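You operate a simulated robot arm through the tools that you are given. There is no shell and no other tool. Be economical: measure what you need, move in short steps, check, and stop when the job is done.

Carry out the task below with a simulated robot arm. There is one attempt and no reset: what you move stays moved.

TASK
Take the red tag and put it on top of the edge pad on the top of the axle bench. Then press the hoist try button three times. Then take the blue lock and leave it on the top of the axle bench. Then press the tool try button two times. Then fetch the blue tag and stand it on the lock shelf. Then put the mallet on the top of the kit trolley away on the top of the rear parts bench. Then take the thread lock bottle and put it in the drain tray. Then take the grease tin on the bench top and put it away on the top of the battery bench. Then pull the cabinet door marked bins open. Do these in the order given. Set down upright: blue tag.

It is judged by the outcome, as a careful person would: the job done as asked, and still so three seconds after it is handed in. It fails if anything else is knocked over, pushed out of place, dropped, spilled or broken.

THE ROBOT
A 6-joint arm with a four-finger gripper on a trunk, on a base that drives. Base frame: it is fixed to the floor where the robot stands at the start and does not move with it; the origin is under the middle of the robot, x ahead of it, y to its left, z up; the surface under the hand at the start is at about z = 820. Lengths are in mm, angles in degrees, forces in N, time in s.
With the tool pointing down near the work surface it reaches from about 640 to 700 mm from the robot's upright axis, wherever it stands. Its first joint turns from -166.0 to 166.0 degrees. Places, roughly: blue lock [500, 750, 750]; blue tag [500, -250, 1000]; cabinet door marked bins [-11500, 2900, 500]; drain tray (22x41x7 cm) [-2400, -4000, 900]; edge pad (9x17x4 cm) [600, 2500, 900]; grease tin [-4750, -3750, 750]; hoist try button [500, 400, 1400]; lock shelf (64x22 cm) [500, 600, 820]; mallet (31x10x6 cm) [-1400, -2000, 800]; red tag [500, 250, 1000]; thread lock bottle [-3750, -4000, 1000]; tool try button [500, 700, 1400]; top of the axle bench [600, 1900, 900]; top of the battery bench [-5200, -3000, 800]; top of the rear parts bench [-1900, -4000, 900]. Payload 3.43 kg.
The TCP is the grasp point between the finger pads, 30 mm short of the fingertips. In the tool frame z runs along the fingers and y along their closing line. Largest opening 120 mm; the body of the gripper starts 85 mm behind the TCP.
Orientation is that of the tool frame in the base frame, as [roll, pitch, yaw] about the fixed x, y, z axes, in that order (R = Rz(yaw) Ry(pitch) Rx(roll)). With the fingers straight down and closing along the base's y, the tool's x points along the base's -x, its y along +y and its z along -z.

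THE INTERFACE
- The arm moves only by the tool nudge_tool. Its argument "deltas" is a list of rows, each a list of 2 entries, a list of its own where there are three numbers: the shift along the tool's x, y, z in units of 20 mm (1.0 is 20 mm), then the turn, a rotation vector about the tool's x, y, z in units of 4 degrees (1.0 is 4 degrees). In form: [[[tx, ty, tz], [wx, wy, wz]], ...]. A call has 1 to 20 rows; each row shifts and turns the commanded pose from where the row before left it, along the tool's axes as they then stand. "jaw" is the gripper command, from -1 (fully open) to 1 (shut), values between in proportion, set as the call begins (left out, the last holds). A call with a number of a shift or a turn outside -1 to 1 is refused whole. A row lasts 0.2 s, in which the tool goes at most 50 mm and 8.6 degrees; a call with a longer step from one row to the next is refused whole, and so is a gripper value outside its range. A pose out of reach is approached as far as the arm can. The call stops where the force on the tool passes 40 N (or 10 N more than at its start, if that is more) or the arm is blocked; 0.2 s more then pass. The fingers move at their own pace and stop on an object; they squeeze with about 31 N. The grip force told is the motor's: it shows also when the fingers shut on nothing. Time passes only in rows, and 0.2 s behind the last, so rows that do not move let the fingers close. It gives the time, the measured TCP pose, the force on the tool (base axes), the opening and the grip force at its end, in the units of the frame above (readings bear some noise), with the torque about the TCP (base axes, N m) and any sound that the robot's microphone picked up.
- Cameras (640 x 400 px; columns grow to the right, rows downward): "scene" is now at [55.9, 225.3, 1888.2]; the picture's right is [0.31, -0.95, 0.00], its down [-0.71, -0.23, -0.67] and it looks along [0.64, 0.21, -0.74] (base axes); focal length 268 px, centre (320, 200). "wrist" rides on the gripper at [71, -17, -120] in the tool frame; the picture's right is [0.23, 0.97, 0.00], its down [-0.81, 0.19, -0.55] and it looks along [-0.54, 0.13, 0.83] (tool axes); focal length 275 px, centre (320, 200). There is no depth. A picture from a camera that has moved, and an enlarged one, comes with that camera's place and axes in the base frame and with its lens.
- grab_frame(camera): a new picture of that camera. No time passes.
- raise_lower(by): slides the trunk up (or, below 0, down) by that many mm; the arm and the scene camera ride with it, the base frame stays. It gives what a move gives, with no picture.
- steer(legs): drives the robot by 1 to 6 legs, each [ahead, left, turn to the left] in mm, mm and degrees, along the robot's own axes; the way and the turn of a leg run together, so that a leg with both is an arc; at most 1500 mm and 180 degrees a leg. The arm and the cameras ride along, it lands a little off, and it stops where it bumps. It gives what a move gives.
- head_to(pan, tilt): turns the head with the scene camera to pan (to the left, within 120 degrees either way) and tilt (down, from -29 to 69), counted from straight ahead of the robot. It gives what a move gives.
- inspect(camera, box): a new picture of the part [left, top, right, bottom] of that camera's present view, enlarged. No time passes.
- sign_off(): hands the job in; it is judged then, once.

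Work in short steps. Places have to be worked out from the pictures, the camera data and where the tool is seen: move nearer, look again, correct. Check each grasp and each placing, and mend what went wrong. You have 217 turns and 210 pictures in all, those below and enlarged ones among them. Open the gripper and draw the arm clear of the work before you hand the job in, unless the task says otherwise; then end with one line.

The tools are called by a JSON object that holds its "api" and its "payload". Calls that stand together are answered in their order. nudge_tool: Moves the arm, as the interface text tells. Its arguments: {"type":"object","properties":{"deltas":{"type":"array"},"jaw":{"type":"number"}},"required":["deltas"]} The other tools are called the same way: raise_lower (by) slides the trunk up or down; steer (legs) drives the base; head_to (pan, tilt) turns the head that bears the scene camera; grab_frame (camera) takes a picture; inspect (camera, box) takes an enlarged picture of a part of a camera's view; sign_off () hands the job in.

At the start:

```text
time_s: 0.0
position: [415.2, 228.8, 1574.3]
tool_rot: [-180.0, 0.1, -180.0]
force: [1.0, 0.4, 0.6]
torque: [-0.01, -0.03, 0.02]
opening: 120.0
grip_force: 0.0
trunk travel left (down, up): [-475.0, 65.0]
robot x, y, heading: [-2.3, 0.5, -0.2]
head pan, tilt: [18.2, 48.0]
```

scene: 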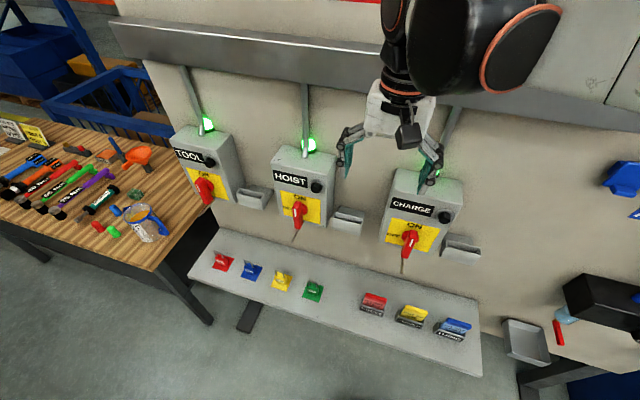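
wrist: 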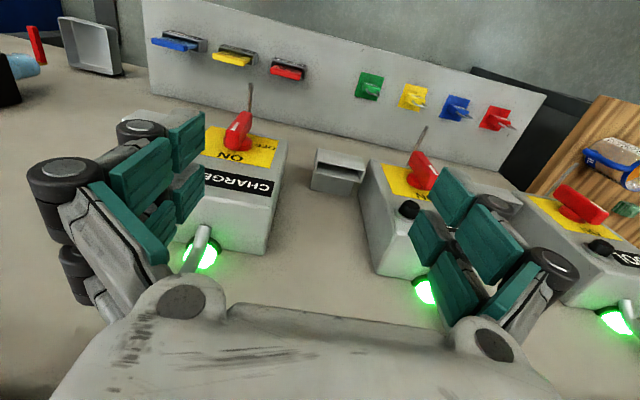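

I'll look at the board and shelf close up to find what's where.

{"api": "inspect", "payload": {"camera": "scene", "box": [160, 100, 500, 380]}}

{"api": "inspect", "payload": {"camera": "wrist", "box": [140, 20, 560, 260]}}

```text
1.43 times, centred on (330, 240) of scene
camera zoom: at [55.9, 225.3, 1888.2], right [0.31, -0.95, 0.0], down [-0.71, -0.23, -0.67], along [0.64, 0.21, -0.74], focal length 383 px, centre (306, 143)
```

zoom: 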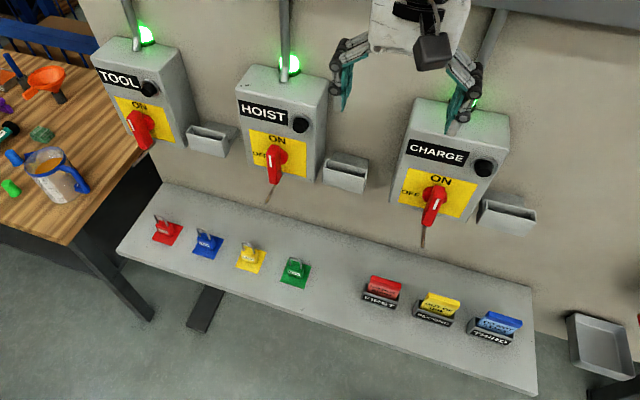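

```text
1.52 times, centred on (350, 140) of wrist
camera zoom: at [344.3, 210.5, 1693.0], right [-0.23, 0.97, 0.0], down [0.81, 0.19, 0.55], along [0.54, 0.13, -0.83], focal length 420 px, centre (274, 291)
```

zoom: 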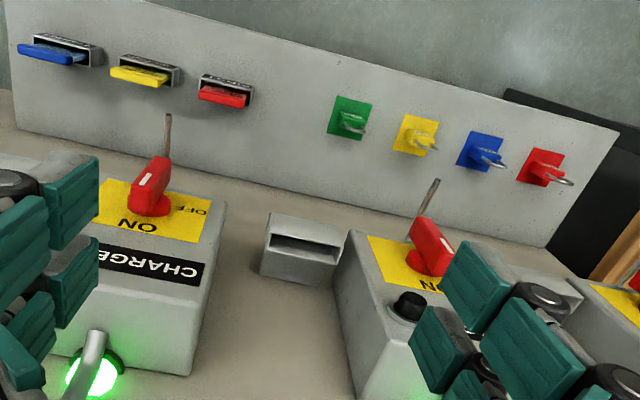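

Triangulating gives the red tag near (478,157,~915), the blue tag near y≈-143 and the hoist button near (550,402,1357). I'll back off to get the tag into reach and lower the trunk for a closer look.

{"api": "steer", "payload": {"legs": [[-170, 0, 0]]}}

{"api": "raise_lower", "payload": {"by": -400}}

{"api": "grab_frame", "payload": {"camera": "wrist"}}

{"api": "grab_frame", "payload": {"camera": "scene"}}

```text
time_s: 1.4
position: [246.1, 227.9, 1573.9]
tool_rot: [-179.9, 0.2, 180.0]
force: [-0.3, -0.2, 0.0]
torque: [0.04, -0.08, -0.03]
opening: 119.7
grip_force: 0.2
trunk travel left (down, up): [-475.0, 65.0]
robot x, y, heading: [-166.8, 2.4, 0.1]
head pan, tilt: [18.2, 48.0]
```

```text
time_s: 5.3
position: [248.6, 229.2, 1174.1]
tool_rot: [-180.0, -0.1, 179.9]
force: [-0.9, 0.4, 0.5]
torque: [-0.02, -0.02, 0.0]
opening: 119.7
grip_force: 0.0
trunk travel left (down, up): [-75.0, 465.0]
robot x, y, heading: [-168.5, -1.0, 0.2]
head pan, tilt: [18.2, 48.0]
```

```text
205 pictures are left
camera wrist: at [176.3, 210.5, 1293.2], right [-0.23, 0.97, 0.0], down [0.81, 0.19, 0.55], along [0.54, 0.13, -0.83], focal length 275 px, centre (320, 200)
```

wrist: 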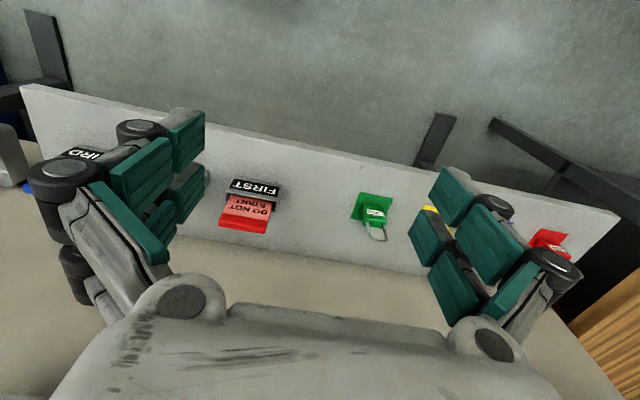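

```text
204 pictures are left
camera scene: at [-112.1, 225.2, 1488.3], right [0.31, -0.95, 0.0], down [-0.71, -0.23, -0.67], along [0.64, 0.21, -0.74], focal length 268 px, centre (320, 200)
```

scene: 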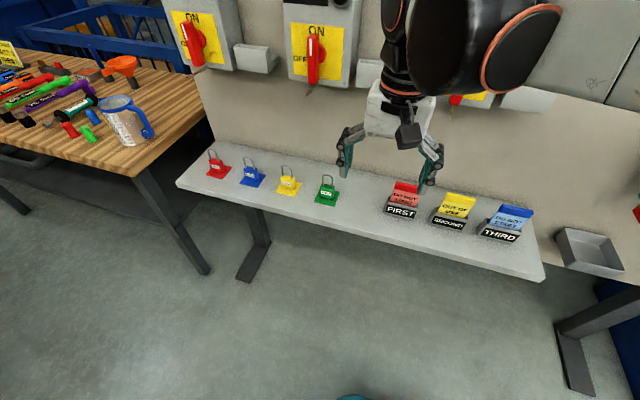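

The tags stand as plates in labelled holders; I'll zoom on tags and locks for their geometry.

{"api": "inspect", "payload": {"camera": "scene", "box": [370, 165, 550, 275]}}

{"api": "inspect", "payload": {"camera": "wrist", "box": [200, 150, 420, 270]}}

{"api": "inspect", "payload": {"camera": "scene", "box": [180, 130, 360, 240]}}

```text
3.56 times, centred on (460, 220) of scene
camera zoom: at [-112.1, 225.2, 1488.3], right [0.31, -0.95, 0.0], down [-0.71, -0.23, -0.67], along [0.64, 0.21, -0.74], focal length 954 px, centre (-178, 129)
```

zoom: 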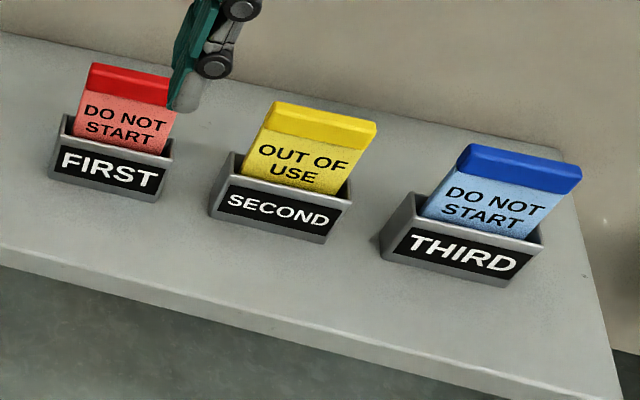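

```text
2.91 times, centred on (310, 210) of wrist
camera zoom: at [176.3, 210.5, 1293.2], right [-0.23, 0.97, 0.0], down [0.81, 0.19, 0.55], along [0.54, 0.13, -0.83], focal length 801 px, centre (349, 171)
```

zoom: 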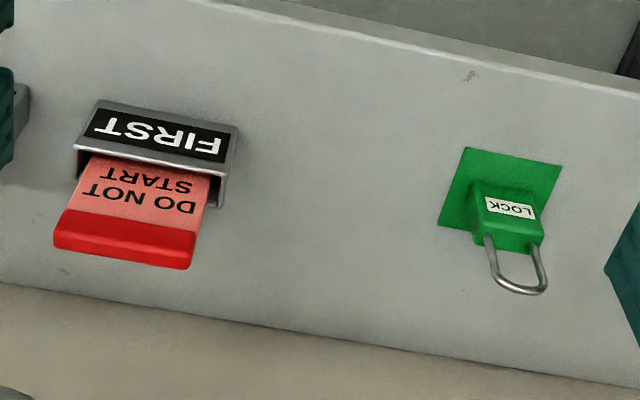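

```text
3.56 times, centred on (270, 185) of scene
camera zoom: at [-112.1, 225.2, 1488.3], right [0.31, -0.95, 0.0], down [-0.71, -0.23, -0.67], along [0.64, 0.21, -0.74], focal length 954 px, centre (498, 253)
```

zoom: 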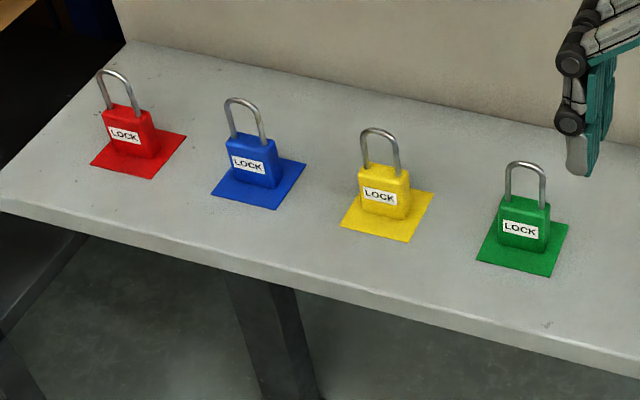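

Shelf at z≈820, the red tag's cap top is near z≈930, y≈155, x≈490. I'll move above it and turn the tool 90° so the fingers close front-to-back.

{"api": "nudge_tool", "payload": {"deltas": [[[-1, -0.5, 0], [0, 0, 1]], [[-1, -0.5, 0], [0, 0, 0]], [[-1, -0.5, 0], [0, 0, 0]], [[-1, -0.5, 0], [0, 0, 0]], [[-1, -0.5, 0], [0, 0, 0]], [[-1, -0.5, 0], [0, 0, 0]], [[-1, -0.5, 0], [0, 0, 0]], [[0, 0, 0], [0, 0, 1]], [[0, 0, 0], [0, 0, 1]], [[0, 0, 0], [0, 0, 1]], [[0, 0, 0], [0, 0, 1]], [[0, 0, 0], [0, 0, 1]], [[0, 0, 0], [0, 0, 1]], [[0, 0, 0], [0, 0, 1]], [[0, 0, 0], [0, 0, 1]], [[0, 0, 0], [0, 0, 1]], [[0, 0, 0], [0, 0, 1]], [[0, 0, 0], [0, 0, 1]], [[0, 0, 0], [0, 0, 1]], [[0, 0, 0], [0, 0, 1]]], "jaw": -1}}

{"api": "nudge_tool", "payload": {"deltas": [[[0, 0, 0], [0, 0, 1]], [[0, 0, 0], [0, 0, 1]], [[0, 0, 0], [0, 0, 1]], [[0, 0, 0], [0, 0, 1]], [[0, 0, 0], [0, 0, 1]], [[0, 0, 0], [0, 0, 1]], [[0, 0, 0], [0, 0, 1]], [[0, 0, 0], [0, 0, 1]], [[0, 0, 0], [0, 0, 0.5]]]}}

{"api": "grab_frame", "payload": {"camera": "wrist"}}

{"api": "grab_frame", "payload": {"camera": "scene"}}

```text
time_s: 9.5
position: [382.7, 150.7, 1174.0]
tool_rot: [-179.9, 0.1, 123.9]
force: [0.1, -0.4, 0.5]
torque: [0.02, -0.01, -0.02]
opening: 120.1
grip_force: 0.1
trunk travel left (down, up): [-75.0, 465.0]
robot x, y, heading: [-171.8, 2.0, -0.2]
head pan, tilt: [18.2, 48.0]
```

```text
time_s: 11.5
position: [383.1, 150.3, 1173.8]
tool_rot: [-180.0, 0.0, 90.0]
force: [-0.6, -0.1, -1.1]
torque: [0.02, -0.02, 0.04]
opening: 120.1
grip_force: 0.1
trunk travel left (down, up): [-75.0, 465.0]
robot x, y, heading: [-167.2, 0.4, -0.4]
head pan, tilt: [18.2, 48.0]
```

```text
200 pictures are left
camera wrist: at [366.1, 221.0, 1292.9], right [0.97, 0.23, 0.0], down [0.19, -0.81, 0.55], along [0.13, -0.54, -0.83], focal length 275 px, centre (320, 200)
```

wrist: 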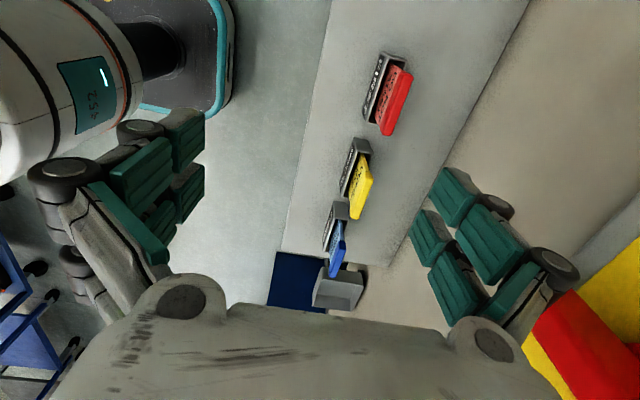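

```text
199 pictures are left
camera scene: at [-112.0, 225.3, 1488.2], right [0.31, -0.95, 0.0], down [-0.71, -0.23, -0.67], along [0.64, 0.21, -0.74], focal length 268 px, centre (320, 200)
```

scene: 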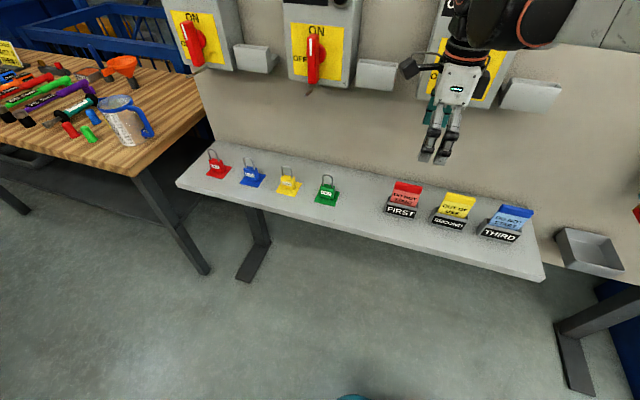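

I'll zoom the wrist view on the red tag to see its tilt.

{"api": "inspect", "payload": {"camera": "wrist", "box": [320, 30, 460, 150]}}

```text
3.33 times, centred on (390, 90) of wrist
camera zoom: at [366.1, 221.0, 1292.9], right [0.97, 0.23, 0.0], down [0.19, -0.81, 0.55], along [0.13, -0.54, -0.83], focal length 918 px, centre (87, 567)
```

zoom: 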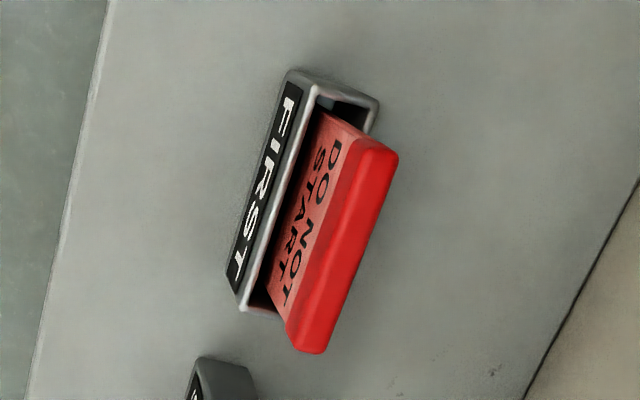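

The cap centre is at about (486,153,930), 14 mm thick and 84 mm wide, with the holder rim at ~875. I'll move over it and descend to z≈1000.

{"api": "nudge_tool", "payload": {"deltas": [[[0.125, 1, 0], [0, 0, 0]], [[0, 1, 0], [0, 0, 0]], [[0, 1, 0], [0, 0, 0]], [[0, 1, 0], [0, 0, 0]], [[0, 1, 0.5], [0, 0, 0]], [[0, 0.1, 1], [0, 0, 0]], [[0, 0, 1], [0, 0, 0]], [[0, 0, 1], [0, 0, 0]], [[0, 0, 1], [0, 0, 0]], [[0, 0, 1], [0, 0, 0]], [[0, 0, 1], [0, 0, 0]], [[0, 0, 1], [0, 0, 0]], [[0, 0, 1], [0, 0, 0]]]}}

{"api": "grab_frame", "payload": {"camera": "wrist"}}

{"api": "grab_frame", "payload": {"camera": "scene"}}

```text
time_s: 13.0
position: [481.3, 154.6, 1143.2]
tool_rot: [-179.8, 0.1, 90.1]
force: [-14.1, -1.5, 8.0]
torque: [0.03, -1.37, -0.11]
opening: 117.3
grip_force: 0.0
trunk travel left (down, up): [-75.0, 465.0]
robot x, y, heading: [-169.2, -0.2, 0.2]
head pan, tilt: [18.2, 48.0]
stopped in row 7: the force on the tool passed its limit at 45 N (the readings are from after the stop); the commanded pose is now the measured one
```

```text
197 pictures are left
camera wrist: at [464.3, 224.9, 1261.6], right [0.97, 0.23, 0.0], down [0.19, -0.81, 0.55], along [0.13, -0.54, -0.83], focal length 275 px, centre (320, 200)
```

wrist: 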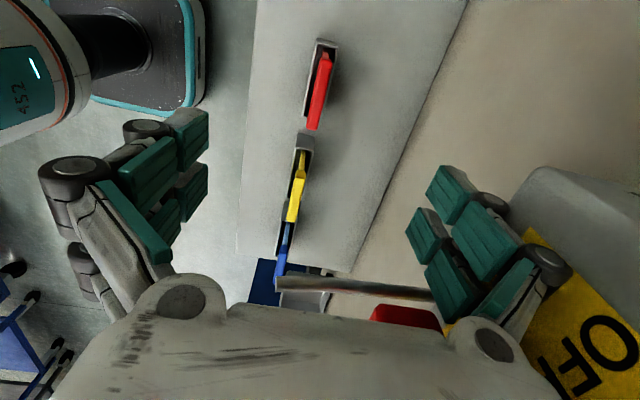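

```text
196 pictures are left
camera scene: at [-115.1, 225.0, 1488.4], right [0.31, -0.95, 0.0], down [-0.7, -0.23, -0.67], along [0.64, 0.21, -0.74], focal length 268 px, centre (320, 200)
```

scene: 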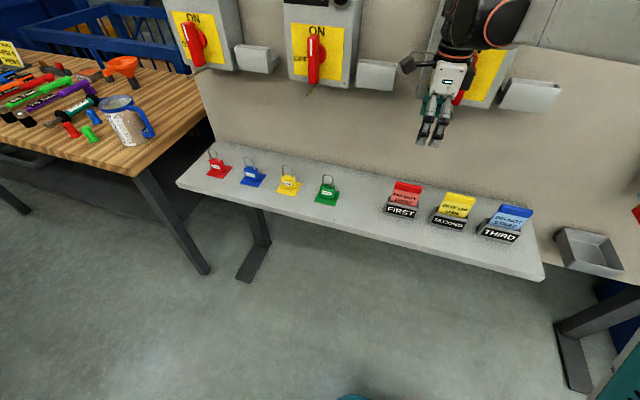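

The gripper met the lever rod sticking out of the CHARGE box at around (466,118,1195). I'll lift and back out the way I came, then check that the switch is undisturbed.

{"api": "nudge_tool", "payload": {"deltas": [[[0, 0, -1], [0, 0, 0]], [[0, 0, -0.6], [0, 0, 0]], [[0, -1, 0], [0, 0, 0]], [[0, -1, 0], [0, 0, 0]], [[0, -1, 0], [0, 0, 0]], [[0, -1, 0], [0, 0, 0]], [[0, -1, 0], [0, 0, 0]], [[0, -1, 0], [0, 0, 0]], [[0, -1, 0], [0, 0, 0]]]}}

{"api": "head_to", "payload": {"pan": 10, "tilt": 25}}

{"api": "grab_frame", "payload": {"camera": "scene"}}

{"api": "grab_frame", "payload": {"camera": "wrist"}}

```text
time_s: 15.0
position: [342.0, 155.0, 1174.0]
tool_rot: [-179.9, -0.1, 90.0]
force: [0.5, 0.7, 0.3]
torque: [0.01, 0.0, -0.01]
opening: 120.0
grip_force: 0.1
trunk travel left (down, up): [-75.0, 465.0]
robot x, y, heading: [-168.0, 1.0, -0.0]
head pan, tilt: [18.2, 48.0]
```

```text
time_s: 15.8
position: [344.8, 154.8, 1173.3]
tool_rot: [-179.8, 0.1, 90.1]
force: [-0.4, -0.4, 0.6]
torque: [0.03, -0.01, 0.02]
opening: 119.8
grip_force: 0.0
trunk travel left (down, up): [-75.0, 465.0]
robot x, y, heading: [-166.4, 3.0, 0.0]
head pan, tilt: [10.0, 25.0]
```

```text
195 pictures are left
camera scene: at [-96.6, 216.6, 1522.9], right [0.17, -0.98, 0.0], down [-0.42, -0.07, -0.91], along [0.89, 0.16, -0.42], focal length 268 px, centre (320, 200)
```

scene: 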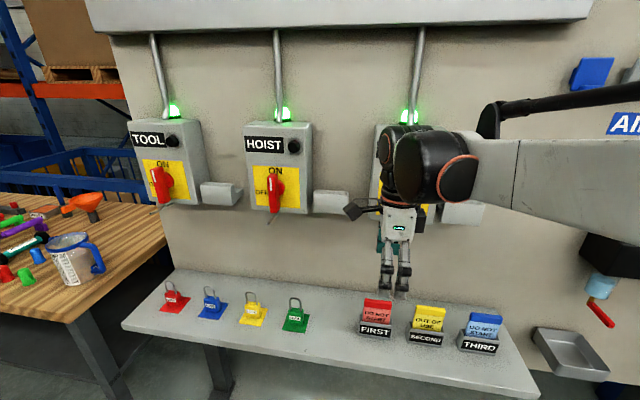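

```text
194 pictures are left
camera wrist: at [326.7, 225.1, 1292.4], right [0.97, 0.23, 0.0], down [0.19, -0.81, 0.55], along [0.13, -0.54, -0.83], focal length 275 px, centre (320, 200)
```

wrist: 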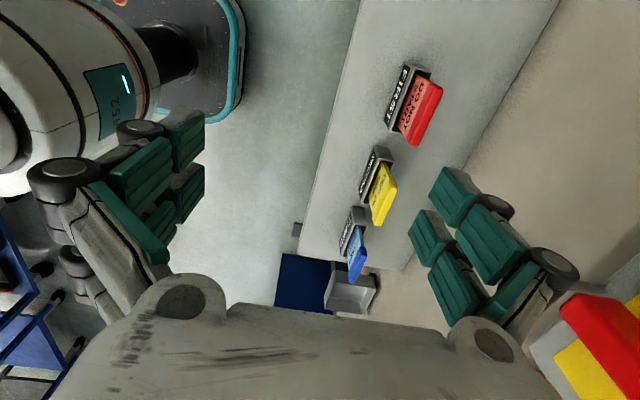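

The switches still show ON with a green lamp. I'll turn back to closing along y and pitch the tool ~44° forward, so the hand can come in beneath the rod.

{"api": "nudge_tool", "payload": {"deltas": [[[0, 0, 0], [0, 0, -1]], [[0, 0, 0], [0, 0, -1]], [[0, 0, 0], [0, 0, -1]], [[0, 0, 0], [0, 0, -1]], [[0, 0, 0], [0, 0, -1]], [[0, 0, 0], [0, 0, -1]], [[0, 0, 0], [0, 0, -1]], [[0, 0, 0], [0, 0, -1]], [[0, 0, 0], [0, 0, -1]], [[0, 0, 0], [0, 0, -1]], [[0, 0, 0], [0, 0, -1]], [[0, 0, 0], [0, 0, -1]], [[0, 0, 0], [0, 0, -1]], [[0, 0, 0], [0, 0, -1]], [[0, 0, 0], [0, 0, -1]], [[0, 0, 0], [0, 0, -1]], [[0, 0, 0], [0, 0, -1]], [[0, 0, 0], [0, 0, -1]], [[0, 0, 0], [0, 0, -1]], [[0, 0, 0], [0, 0, -1]]]}}

{"api": "nudge_tool", "payload": {"deltas": [[[0, 0, 0], [0, 0, -1]], [[0, 0, 0], [0, 0, -1]], [[0, 0, 0], [0, 0, -0.5]], [[0, 0, 0], [0, -1, 0]], [[0, 0, 0], [0, -1, 0]], [[0, 0, 0], [0, -1, 0]], [[0, 0, 0], [0, -1, 0]], [[0, 0, 0], [0, -1, 0]], [[0, 0, 0], [0, -1, 0]], [[0, 0, 0], [0, -1, 0]], [[0, 0, 0], [0, -1, 0]], [[0, 0, 0], [0, -1, 0]], [[0, 0, 0], [0, -1, 0]], [[0, 0, 0], [0, -1, 0]]]}}

{"api": "grab_frame", "payload": {"camera": "wrist"}}

{"api": "grab_frame", "payload": {"camera": "scene"}}

```text
time_s: 20.0
position: [344.5, 153.7, 1172.6]
tool_rot: [-180.0, -0.1, 170.1]
force: [-0.5, -0.4, 0.1]
torque: [0.04, 0.04, 0.02]
opening: 120.2
grip_force: 0.1
trunk travel left (down, up): [-75.0, 465.0]
robot x, y, heading: [-168.1, 0.7, 0.0]
head pan, tilt: [10.0, 25.0]
```

```text
time_s: 23.0
position: [343.3, 153.5, 1172.8]
tool_rot: [-180.0, 44.1, -179.9]
force: [-0.1, -0.1, 0.2]
torque: [-0.02, -0.04, 0.0]
opening: 120.0
grip_force: 0.0
trunk travel left (down, up): [-75.0, 465.0]
robot x, y, heading: [-169.0, -0.3, 0.0]
head pan, tilt: [10.0, 25.0]
```

```text
193 pictures are left
camera wrist: at [208.4, 136.4, 1208.8], right [-0.17, 0.97, -0.16], down [0.2, 0.19, 0.96], along [0.97, 0.13, -0.23], focal length 275 px, centre (320, 200)
```

wrist: 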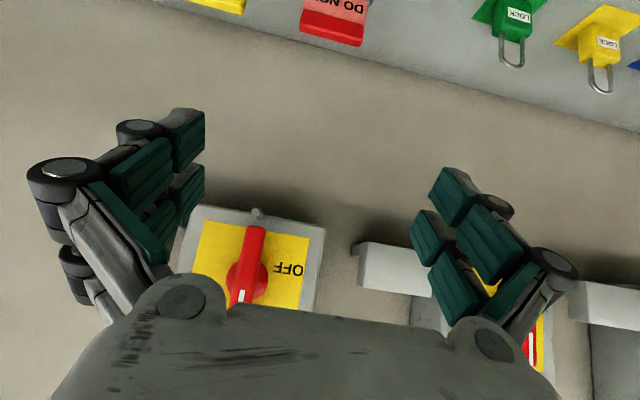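

```text
192 pictures are left
camera scene: at [-96.7, 216.5, 1523.0], right [0.17, -0.98, 0.0], down [-0.42, -0.07, -0.91], along [0.89, 0.16, -0.42], focal length 268 px, centre (320, 200)
```

scene: 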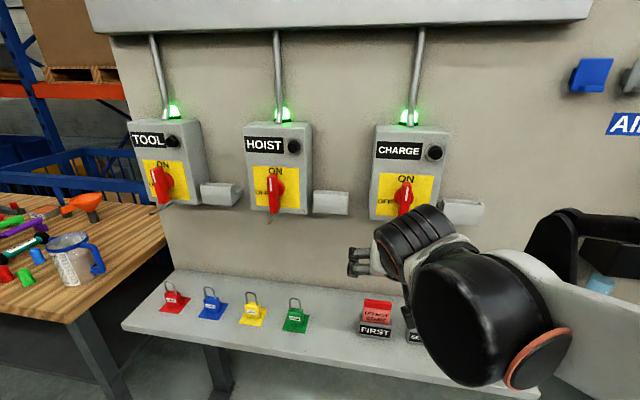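

Switches are fine. I'll come down in front of the tag to about (380,153,920).

{"api": "nudge_tool", "payload": {"deltas": [[[0.62, 0, 0.864], [0, 0, 0]], [[0.62, 0, 0.864], [0, 0, 0]], [[0.62, 0, 0.864], [0, 0, 0]], [[0.62, 0, 0.864], [0, 0, 0]], [[0.62, 0, 0.864], [0, 0, 0]], [[0.62, 0, 0.864], [0, 0, 0]], [[0.62, 0, 0.864], [0, 0, 0]], [[0.62, 0, 0.864], [0, 0, 0]], [[0.62, 0, 0.864], [0, 0, 0]], [[0.62, 0, 0.864], [0, 0, 0]], [[0.62, 0, 0.864], [0, 0, 0]], [[0.62, 0, 0.864], [0, 0, 0]]]}}

{"api": "grab_frame", "payload": {"camera": "wrist"}}

{"api": "grab_frame", "payload": {"camera": "scene"}}

```text
time_s: 25.6
position: [380.8, 154.3, 920.1]
tool_rot: [179.9, 44.0, 179.9]
force: [0.3, 0.3, -0.3]
torque: [0.01, -0.02, 0.02]
opening: 120.0
grip_force: 0.1
trunk travel left (down, up): [-75.0, 465.0]
robot x, y, heading: [-170.2, 4.3, 0.0]
head pan, tilt: [10.0, 25.0]
```

```text
191 pictures are left
camera wrist: at [245.7, 135.9, 954.8], right [-0.17, 0.97, -0.16], down [0.2, 0.19, 0.96], along [0.97, 0.13, -0.23], focal length 275 px, centre (320, 200)
```

wrist: 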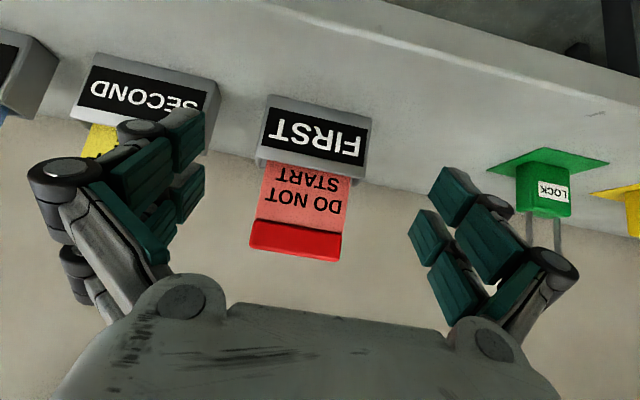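

```text
190 pictures are left
camera scene: at [-96.4, 216.7, 1522.9], right [0.17, -0.98, 0.0], down [-0.42, -0.07, -0.91], along [0.89, 0.16, -0.42], focal length 268 px, centre (320, 200)
```

scene: 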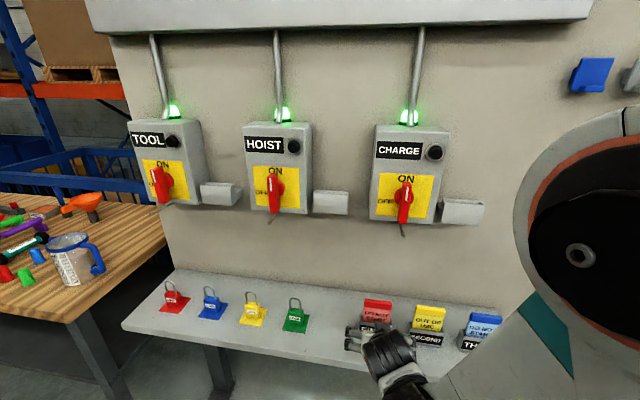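

The cap spans z≈922–950 at x≈481, y≈152. I'll move to TCP (481,153,934) and look before closing.

{"api": "nudge_tool", "payload": {"deltas": [[[-0.816, -0.015, 0.594], [0, 0, 0]], [[-0.816, -0.015, 0.594], [0, 0, 0]], [[-0.816, -0.015, 0.594], [0, 0, 0]], [[-0.816, -0.015, 0.594], [0, 0, 0]], [[-0.816, -0.015, 0.594], [0, 0, 0]], [[0, 0, 0], [0, 0, 0]]]}}

{"api": "grab_frame", "payload": {"camera": "wrist"}}

{"api": "inspect", "payload": {"camera": "scene", "box": [330, 200, 530, 370]}}

```text
time_s: 27.0
position: [480.1, 152.9, 933.8]
tool_rot: [180.0, 44.0, -179.8]
force: [-0.2, 0.3, -0.1]
torque: [-0.01, -0.03, 0.0]
opening: 119.9
grip_force: 0.0
trunk travel left (down, up): [-75.0, 465.0]
robot x, y, heading: [-166.6, 1.2, -0.1]
head pan, tilt: [10.0, 25.0]
```

```text
189 pictures are left
camera wrist: at [344.5, 134.4, 969.9], right [-0.17, 0.97, -0.16], down [0.2, 0.19, 0.96], along [0.97, 0.13, -0.23], focal length 275 px, centre (320, 200)
```

wrist: 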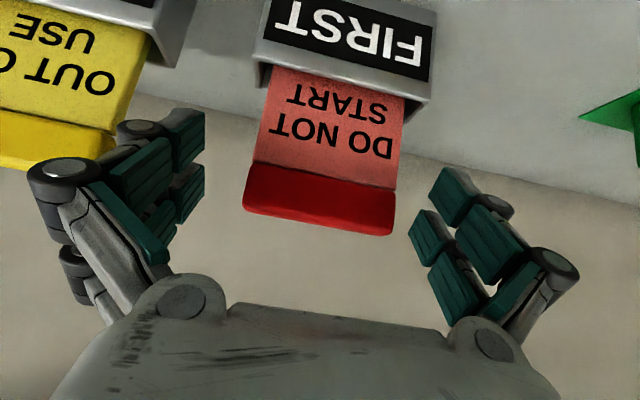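

```text
2.35 times, centred on (430, 285) of scene
camera zoom: at [-96.2, 216.7, 1522.9], right [0.17, -0.98, 0.0], down [-0.42, -0.07, -0.91], along [0.89, 0.16, -0.42], focal length 631 px, centre (61, 0)
```

zoom: 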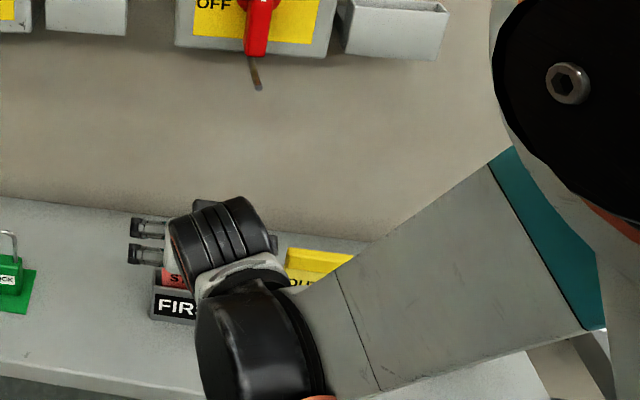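

The TCP projects to (320,190), right on the cap. Closing the fingers.

{"api": "nudge_tool", "payload": {"deltas": [[[0, 0, 0], [0, 0, 0]], [[0, 0, 0], [0, 0, 0]], [[0, 0, 0], [0, 0, 0]], [[0, 0, 0], [0, 0, 0]]], "jaw": 1}}

{"api": "grab_frame", "payload": {"camera": "wrist"}}

```text
time_s: 28.0
position: [478.9, 153.0, 932.7]
tool_rot: [-180.0, 44.0, -179.9]
force: [2.9, 2.6, 8.8]
torque: [0.2, -0.34, 0.06]
opening: 75.2
grip_force: 30.9
trunk travel left (down, up): [-75.0, 465.0]
robot x, y, heading: [-167.8, 1.6, -0.2]
head pan, tilt: [10.0, 25.0]
```

```text
187 pictures are left
camera wrist: at [343.9, 134.4, 970.3], right [-0.17, 0.97, -0.16], down [0.2, 0.19, 0.96], along [0.97, 0.13, -0.23], focal length 275 px, centre (320, 200)
```

wrist: 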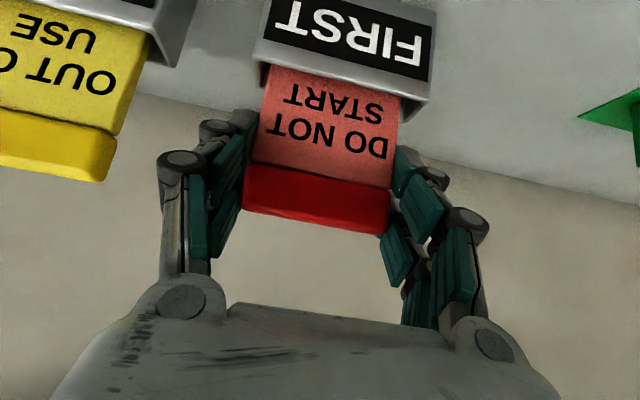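

Gripped at 75 mm. Lifting straight up 100 mm.

{"api": "nudge_tool", "payload": {"deltas": [[[-0.35, 0, -0.36], [0, 0, 0]], [[-0.695, 0, -0.719], [0, 0, 0]], [[-0.695, 0, -0.719], [0, 0, 0]], [[-0.695, 0, -0.719], [0, 0, 0]], [[-0.695, 0, -0.719], [0, 0, 0]], [[-0.35, 0, -0.36], [0, 0, 0]]]}}

{"api": "grab_frame", "payload": {"camera": "wrist"}}

```text
time_s: 29.4
position: [480.7, 153.5, 1035.1]
tool_rot: [-179.9, 43.9, -179.9]
force: [0.0, 0.1, -0.7]
torque: [-0.03, 0.0, 0.01]
opening: 74.9
grip_force: 30.7
trunk travel left (down, up): [-75.0, 465.0]
robot x, y, heading: [-167.9, 0.0, -0.0]
head pan, tilt: [10.0, 25.0]
```

```text
186 pictures are left
camera wrist: at [345.4, 135.0, 1070.8], right [-0.17, 0.97, -0.16], down [0.2, 0.19, 0.96], along [0.97, 0.13, -0.23], focal length 275 px, centre (320, 200)
```

wrist: 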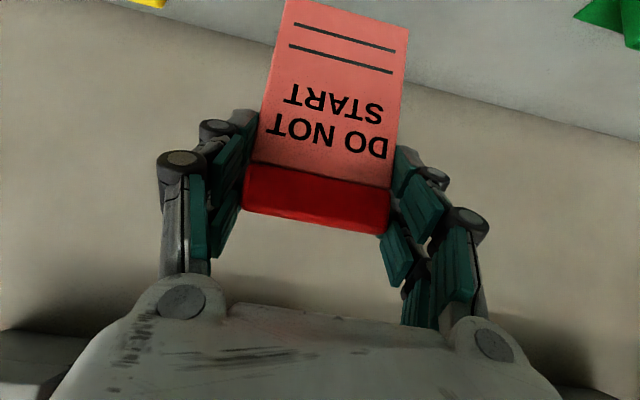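

The tag is free. I'll draw the arm back, back the base off, and look left toward the axle bench.

{"api": "nudge_tool", "payload": {"deltas": [[[0.9, 0, -0.87], [0, 0, 0]], [[0.9, 0, -0.87], [0, 0, 0]], [[0.9, 0, -0.87], [0, 0, 0]], [[0.9, 0, -0.87], [0, 0, 0]], [[0.9, 0, -0.87], [0, 0, 0]], [[0.9, 0, -0.87], [0, 0, 0]], [[0.9, 0, -0.87], [0, 0, 0]]]}}

{"api": "raise_lower", "payload": {"by": 200}}

{"api": "head_to", "payload": {"pan": 75, "tilt": 25}}

{"api": "grab_frame", "payload": {"camera": "scene"}}

```text
time_s: 31.0
position: [307.6, 150.9, 1034.9]
tool_rot: [-180.0, 43.9, -179.8]
force: [-0.5, 0.2, -1.0]
torque: [-0.03, 0.04, -0.01]
opening: 74.8
grip_force: 31.1
trunk travel left (down, up): [-75.0, 465.0]
robot x, y, heading: [-168.9, 1.7, 0.0]
head pan, tilt: [10.0, 25.0]
```

```text
time_s: 33.2
position: [308.8, 152.9, 1233.9]
tool_rot: [180.0, 43.8, -179.9]
force: [-0.6, -0.5, -0.4]
torque: [-0.02, 0.0, 0.04]
opening: 75.1
grip_force: 31.0
trunk travel left (down, up): [-275.0, 265.0]
robot x, y, heading: [-167.5, -1.5, 0.0]
head pan, tilt: [10.0, 25.0]
```

```text
time_s: 34.6
position: [307.8, 151.5, 1234.8]
tool_rot: [-179.9, 43.9, -179.8]
force: [0.0, 0.7, -0.1]
torque: [0.0, -0.03, 0.0]
opening: 75.2
grip_force: 30.9
trunk travel left (down, up): [-275.0, 265.0]
robot x, y, heading: [-164.0, 0.7, -0.0]
head pan, tilt: [75.0, 25.0]
```

```text
185 pictures are left
camera scene: at [-163.4, 289.6, 1722.9], right [0.97, -0.26, 0.0], down [-0.11, -0.41, -0.91], along [0.23, 0.88, -0.42], focal length 268 px, centre (320, 200)
```

scene: 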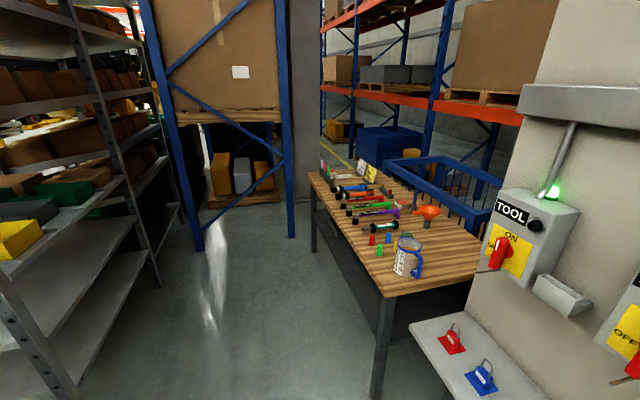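

The axle bench runs y≈1040–2700 with its front edge at x≈300 and top at z≈900. I'll drive left 1500 along it and look.

{"api": "steer", "payload": {"legs": [[-60, 1500, 0]]}}

{"api": "head_to", "payload": {"pan": 50, "tilt": 40}}

{"api": "grab_frame", "payload": {"camera": "scene"}}

```text
refused: leg 1 is longer than a leg can be; nothing moved
```

```text
time_s: 35.5
position: [308.6, 151.9, 1234.7]
tool_rot: [-180.0, 43.9, -179.9]
force: [0.2, 1.0, -1.8]
torque: [0.01, -0.02, 0.0]
opening: 75.0
grip_force: 30.9
trunk travel left (down, up): [-275.0, 265.0]
robot x, y, heading: [-165.6, 2.5, -0.3]
head pan, tilt: [50.0, 40.0]
```

```text
184 pictures are left
camera scene: at [-132.7, 265.8, 1699.7], right [0.77, -0.64, 0.0], down [-0.41, -0.49, -0.77], along [0.49, 0.59, -0.64], focal length 268 px, centre (320, 200)
```

scene: 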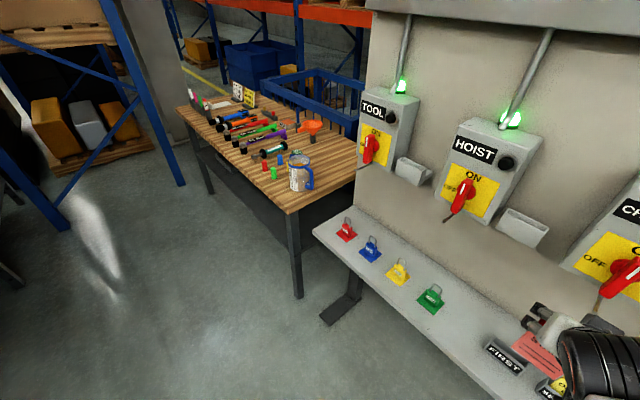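

Splitting the drive into legs within the limit.

{"api": "steer", "payload": {"legs": [[-60, 0, 0], [0, 1400, 0], [0, 500, 0]]}}

{"api": "grab_frame", "payload": {"camera": "scene"}}

```text
time_s: 45.6
position: [261.7, 2063.3, 1233.4]
tool_rot: [-179.9, 43.9, 179.7]
force: [0.9, 0.2, -0.8]
torque: [-0.01, -0.03, 0.03]
opening: 75.0
grip_force: 30.5
trunk travel left (down, up): [-275.0, 265.0]
robot x, y, heading: [-217.9, 1916.3, -0.6]
head pan, tilt: [50.0, 40.0]
```

```text
183 pictures are left
camera scene: at [-178.3, 2181.6, 1699.5], right [0.76, -0.65, 0.0], down [-0.42, -0.49, -0.77], along [0.5, 0.58, -0.64], focal length 268 px, centre (320, 200)
```

scene: 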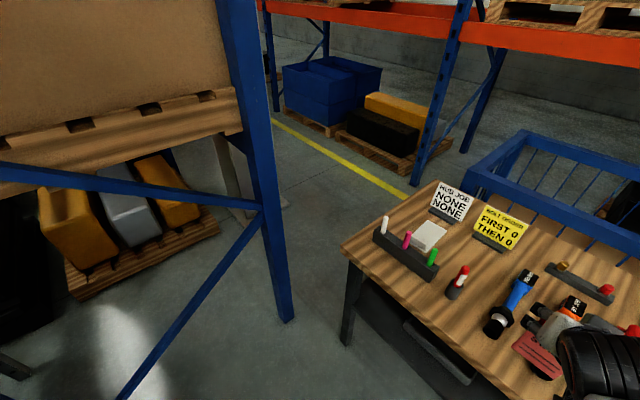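

The white block near the far end may be the edge pad; zooming in.

{"api": "inspect", "payload": {"camera": "scene", "box": [340, 170, 540, 330]}}

{"api": "head_to", "payload": {"pan": 10, "tilt": 40}}

{"api": "grab_frame", "payload": {"camera": "scene"}}

```text
2.50 times, centred on (440, 250) of scene
camera zoom: at [-178.3, 2181.6, 1699.5], right [0.76, -0.65, 0.0], down [-0.42, -0.49, -0.77], along [0.5, 0.58, -0.64], focal length 670 px, centre (20, 75)
```

zoom: 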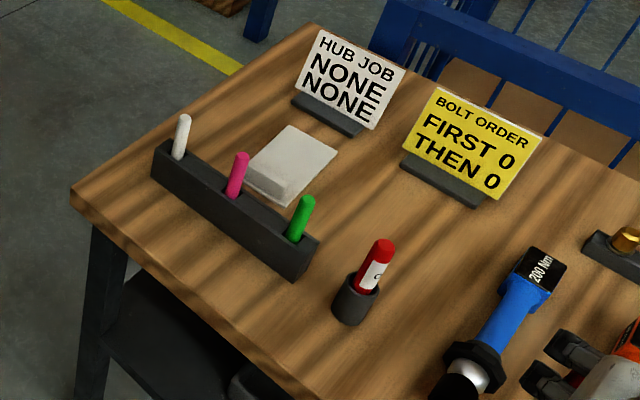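

```text
time_s: 46.7
position: [262.0, 2063.8, 1234.3]
tool_rot: [180.0, 44.0, 179.6]
force: [0.0, 0.0, -0.6]
torque: [-0.04, 0.01, 0.0]
opening: 75.2
grip_force: 30.8
trunk travel left (down, up): [-275.0, 265.0]
robot x, y, heading: [-215.7, 1914.6, -0.4]
head pan, tilt: [10.0, 40.0]
```

```text
181 pictures are left
camera scene: at [-149.7, 2130.4, 1699.6], right [0.17, -0.99, 0.0], down [-0.63, -0.11, -0.77], along [0.76, 0.13, -0.64], focal length 268 px, centre (320, 200)
```

scene: 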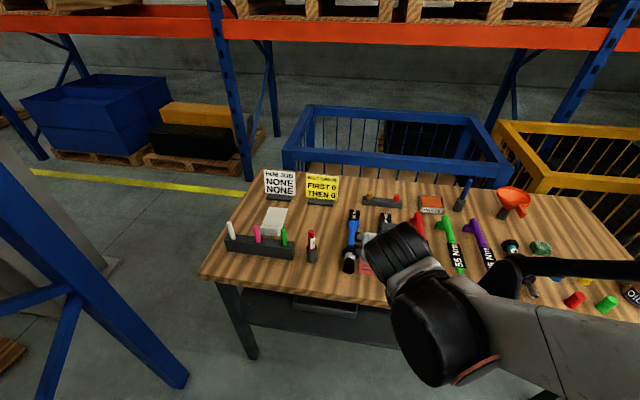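

The white block is the edge pad (about x 540–676, y 2410–2490). I'll drive 390 further left and look closer.

{"api": "steer", "payload": {"legs": [[0, 390, 0.4]]}}

{"api": "head_to", "payload": {"pan": 15, "tilt": 48}}

{"api": "grab_frame", "payload": {"camera": "scene"}}

{"api": "grab_frame", "payload": {"camera": "wrist"}}

```text
time_s: 49.1
position: [263.9, 2458.4, 1233.6]
tool_rot: [180.0, 43.9, 179.9]
force: [0.5, -0.6, 0.0]
torque: [-0.02, 0.01, -0.03]
opening: 75.1
grip_force: 31.2
trunk travel left (down, up): [-275.0, 265.0]
robot x, y, heading: [-210.8, 2309.5, -0.2]
head pan, tilt: [10.0, 40.0]
```

```text
time_s: 49.8
position: [262.6, 2457.8, 1233.7]
tool_rot: [-179.9, 43.8, 179.7]
force: [0.5, 0.2, -0.9]
torque: [0.0, 0.01, -0.01]
opening: 75.1
grip_force: 30.6
trunk travel left (down, up): [-275.0, 265.0]
robot x, y, heading: [-212.2, 2302.2, -0.2]
head pan, tilt: [15.0, 48.0]
```

```text
180 pictures are left
camera scene: at [-155.8, 2528.3, 1688.2], right [0.25, -0.97, 0.0], down [-0.72, -0.19, -0.67], along [0.65, 0.17, -0.74], focal length 268 px, centre (320, 200)
```

scene: 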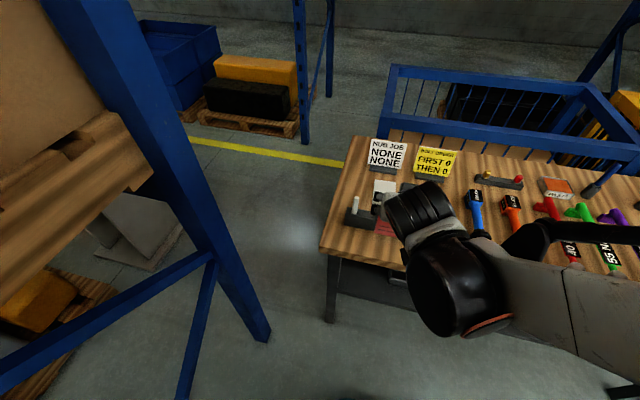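

```text
179 pictures are left
camera wrist: at [127.8, 2440.2, 1269.8], right [-0.16, 0.97, -0.16], down [0.2, 0.19, 0.96], along [0.97, 0.12, -0.23], focal length 275 px, centre (320, 200)
```

wrist: 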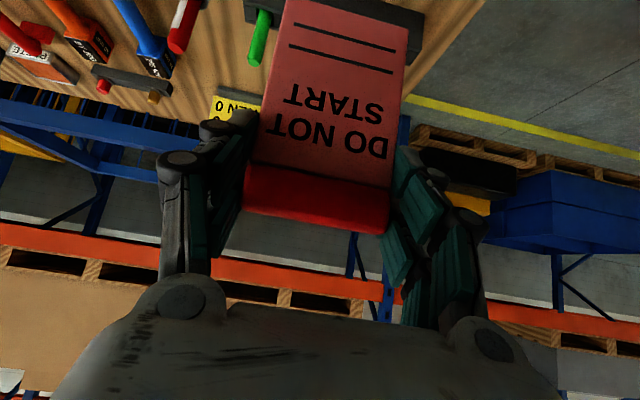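

Zooming on the pad from this viewpoint.

{"api": "inspect", "payload": {"camera": "scene", "box": [330, 130, 470, 250]}}

```text
3.33 times, centred on (400, 190) of scene
camera zoom: at [-155.8, 2528.3, 1688.2], right [0.25, -0.97, 0.0], down [-0.72, -0.19, -0.67], along [0.65, 0.17, -0.74], focal length 894 px, centre (53, 233)
```

zoom: 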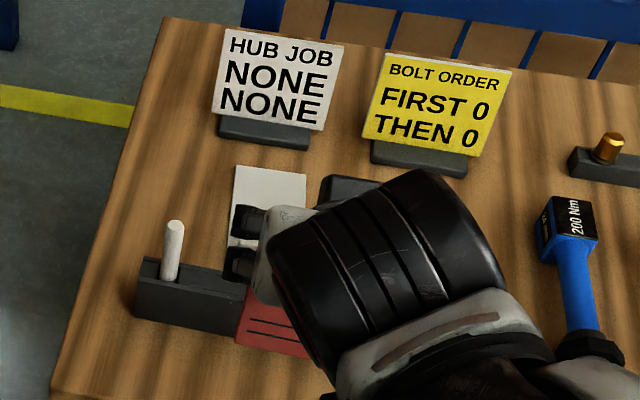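

I need an unobstructed look at the pad's shape; I'll swing the hand 280 mm to the right.

{"api": "nudge_tool", "payload": {"deltas": [[[0, -1, 0], [0, 0, 0]], [[0, -1, 0], [0, 0, 0]], [[0, -1, 0], [0, 0, 0]], [[0, -1, 0], [0, 0, 0]], [[0, -1, 0], [0, 0, 0]], [[0, -1, 0], [0, 0, 0]], [[0, -1, 0], [0, 0, 0]], [[0, -1, 0], [0, 0, 0]], [[0, -1, 0], [0, 0, 0]], [[0, -1, 0], [0, 0, 0]], [[0, -1, 0], [0, 0, 0]], [[0, -1, 0], [0, 0, 0]], [[0, -1, 0], [0, 0, 0]], [[0, -1, 0], [0, 0, 0]]]}}

{"api": "inspect", "payload": {"camera": "scene", "box": [330, 130, 470, 250]}}

```text
time_s: 52.8
position: [262.0, 2175.2, 1232.5]
tool_rot: [179.9, 43.9, 179.7]
force: [0.4, 0.6, -1.0]
torque: [0.0, 0.01, 0.03]
opening: 75.1
grip_force: 30.8
trunk travel left (down, up): [-275.0, 265.0]
robot x, y, heading: [-213.5, 2306.2, -0.3]
head pan, tilt: [15.0, 48.0]
```

```text
3.33 times, centred on (400, 190) of scene
camera zoom: at [-163.9, 2543.3, 1685.2], right [0.47, -0.88, 0.0], down [-0.68, -0.36, -0.64], along [0.57, 0.3, -0.77], focal length 894 px, centre (53, 233)
```

zoom: 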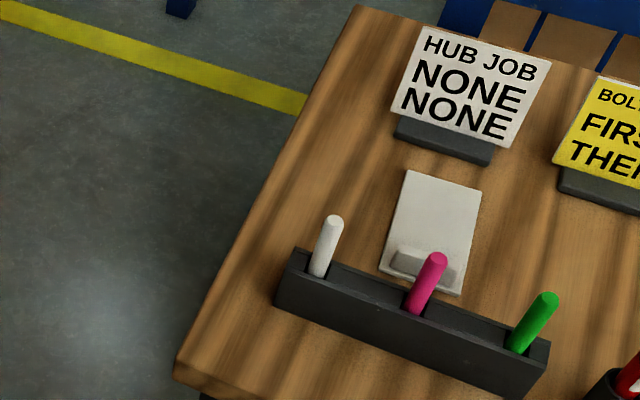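

The pad is a thin plate (x 537–703, y 2427–2511) with a raised lip at its front; its flat part centres at about (640,2469). I'll drive forward 165 for reach, swing back and lower the trunk a bit.

{"api": "steer", "payload": {"legs": [[165, 0, 0.2]]}}

{"api": "nudge_tool", "payload": {"deltas": [[[-0.5, 1, 0.5], [0, 0, 0]], [[-0.5, 1, 0.5], [0, 0, 0]], [[-0.5, 1, 0.5], [0, 0, 0]], [[-0.5, 1, 0.5], [0, 0, 0]], [[-0.5, 1, 0.5], [0, 0, 0]], [[-0.5, 1, 0.5], [0, 0, 0]], [[-0.5, 1, 0.5], [0, 0, 0]], [[-0.5, 1, 0.5], [0, 0, 0]], [[-0.5, 1, 0.5], [0, 0, 0]], [[-0.5, 1, 0.5], [0, 0, 0]], [[-0.5, 1, 0.5], [0, 0, 0]], [[-0.5, 1, 0.5], [0, 0, 0]], [[-0.5, 1, 0.5], [0, 0, 0]], [[-0.5, 1, 0.5], [0, 0, 0]]]}}

{"api": "grab_frame", "payload": {"camera": "wrist"}}

{"api": "grab_frame", "payload": {"camera": "scene"}}

```text
time_s: 54.3
position: [430.3, 2176.8, 1232.5]
tool_rot: [-180.0, 43.8, 179.9]
force: [0.2, -0.5, -1.3]
torque: [0.0, -0.01, -0.02]
opening: 75.0
grip_force: 31.5
trunk travel left (down, up): [-275.0, 265.0]
robot x, y, heading: [-49.6, 2307.9, -0.0]
head pan, tilt: [15.0, 48.0]
```

```text
time_s: 57.3
position: [626.1, 2457.3, 1229.1]
tool_rot: [180.0, 43.9, 179.9]
force: [0.0, -0.2, -0.9]
torque: [-0.01, 0.01, -0.01]
opening: 75.0
grip_force: 30.9
trunk travel left (down, up): [-275.0, 265.0]
robot x, y, heading: [-45.8, 2307.3, -0.2]
head pan, tilt: [15.0, 48.0]
```

```text
176 pictures are left
camera wrist: at [491.4, 2439.3, 1264.9], right [-0.17, 0.97, -0.16], down [0.2, 0.19, 0.96], along [0.97, 0.13, -0.23], focal length 275 px, centre (320, 200)
```

wrist: 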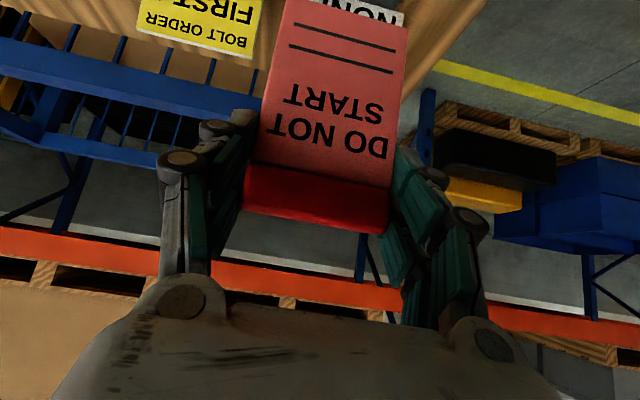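

```text
175 pictures are left
camera scene: at [10.9, 2528.4, 1688.0], right [0.26, -0.97, 0.0], down [-0.72, -0.19, -0.67], along [0.65, 0.17, -0.74], focal length 268 px, centre (320, 200)
```

scene: 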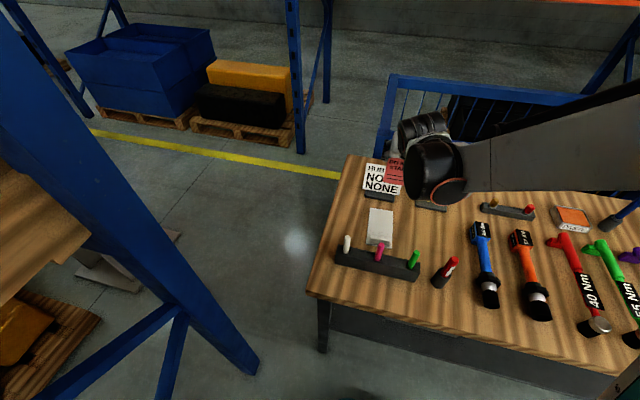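

Clear view of the pad now; zoom to pin its position.

{"api": "inspect", "payload": {"camera": "scene", "box": [330, 180, 430, 280]}}

```text
4.00 times, centred on (380, 230) of scene
camera zoom: at [10.9, 2528.4, 1688.0], right [0.26, -0.97, 0.0], down [-0.72, -0.19, -0.67], along [0.65, 0.17, -0.74], focal length 1073 px, centre (80, 80)
```

zoom: 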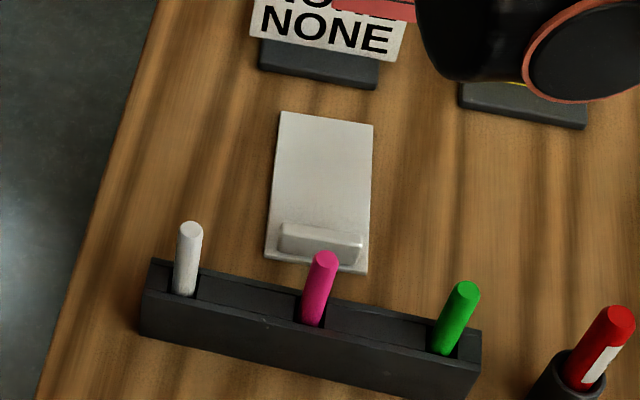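

Pad centre ≈(626,2464), flat part centre ≈(645,2466). Shifting there and lowering the trunk 150.

{"api": "nudge_tool", "payload": {"deltas": [[[-0.34, 0.23, 0.33], [0, 0, 0]], [[-0.34, 0.22, 0.33], [0, 0, 0]]]}}

{"api": "raise_lower", "payload": {"by": -180}}

{"api": "grab_frame", "payload": {"camera": "scene"}}

```text
time_s: 57.9
position: [645.1, 2467.0, 1229.1]
tool_rot: [-180.0, 43.8, -180.0]
force: [0.7, 0.3, -0.4]
torque: [-0.01, 0.05, 0.0]
opening: 75.1
grip_force: 31.4
trunk travel left (down, up): [-275.0, 265.0]
robot x, y, heading: [-48.9, 2306.9, -0.1]
head pan, tilt: [15.0, 48.0]
```

```text
time_s: 59.9
position: [645.8, 2465.8, 1049.0]
tool_rot: [179.9, 43.8, -179.9]
force: [-0.5, -0.5, -0.3]
torque: [0.02, 0.03, -0.02]
opening: 74.8
grip_force: 31.1
trunk travel left (down, up): [-95.0, 445.0]
robot x, y, heading: [-49.2, 2306.8, -0.1]
head pan, tilt: [15.0, 48.0]
```

```text
173 pictures are left
camera scene: at [10.3, 2527.9, 1508.3], right [0.26, -0.97, 0.0], down [-0.72, -0.19, -0.67], along [0.65, 0.17, -0.74], focal length 268 px, centre (320, 200)
```

scene: 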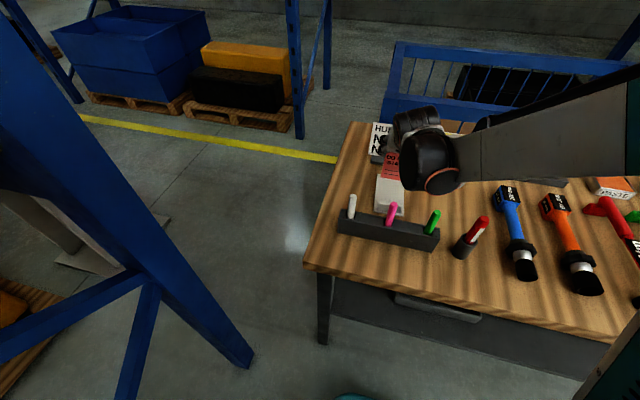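

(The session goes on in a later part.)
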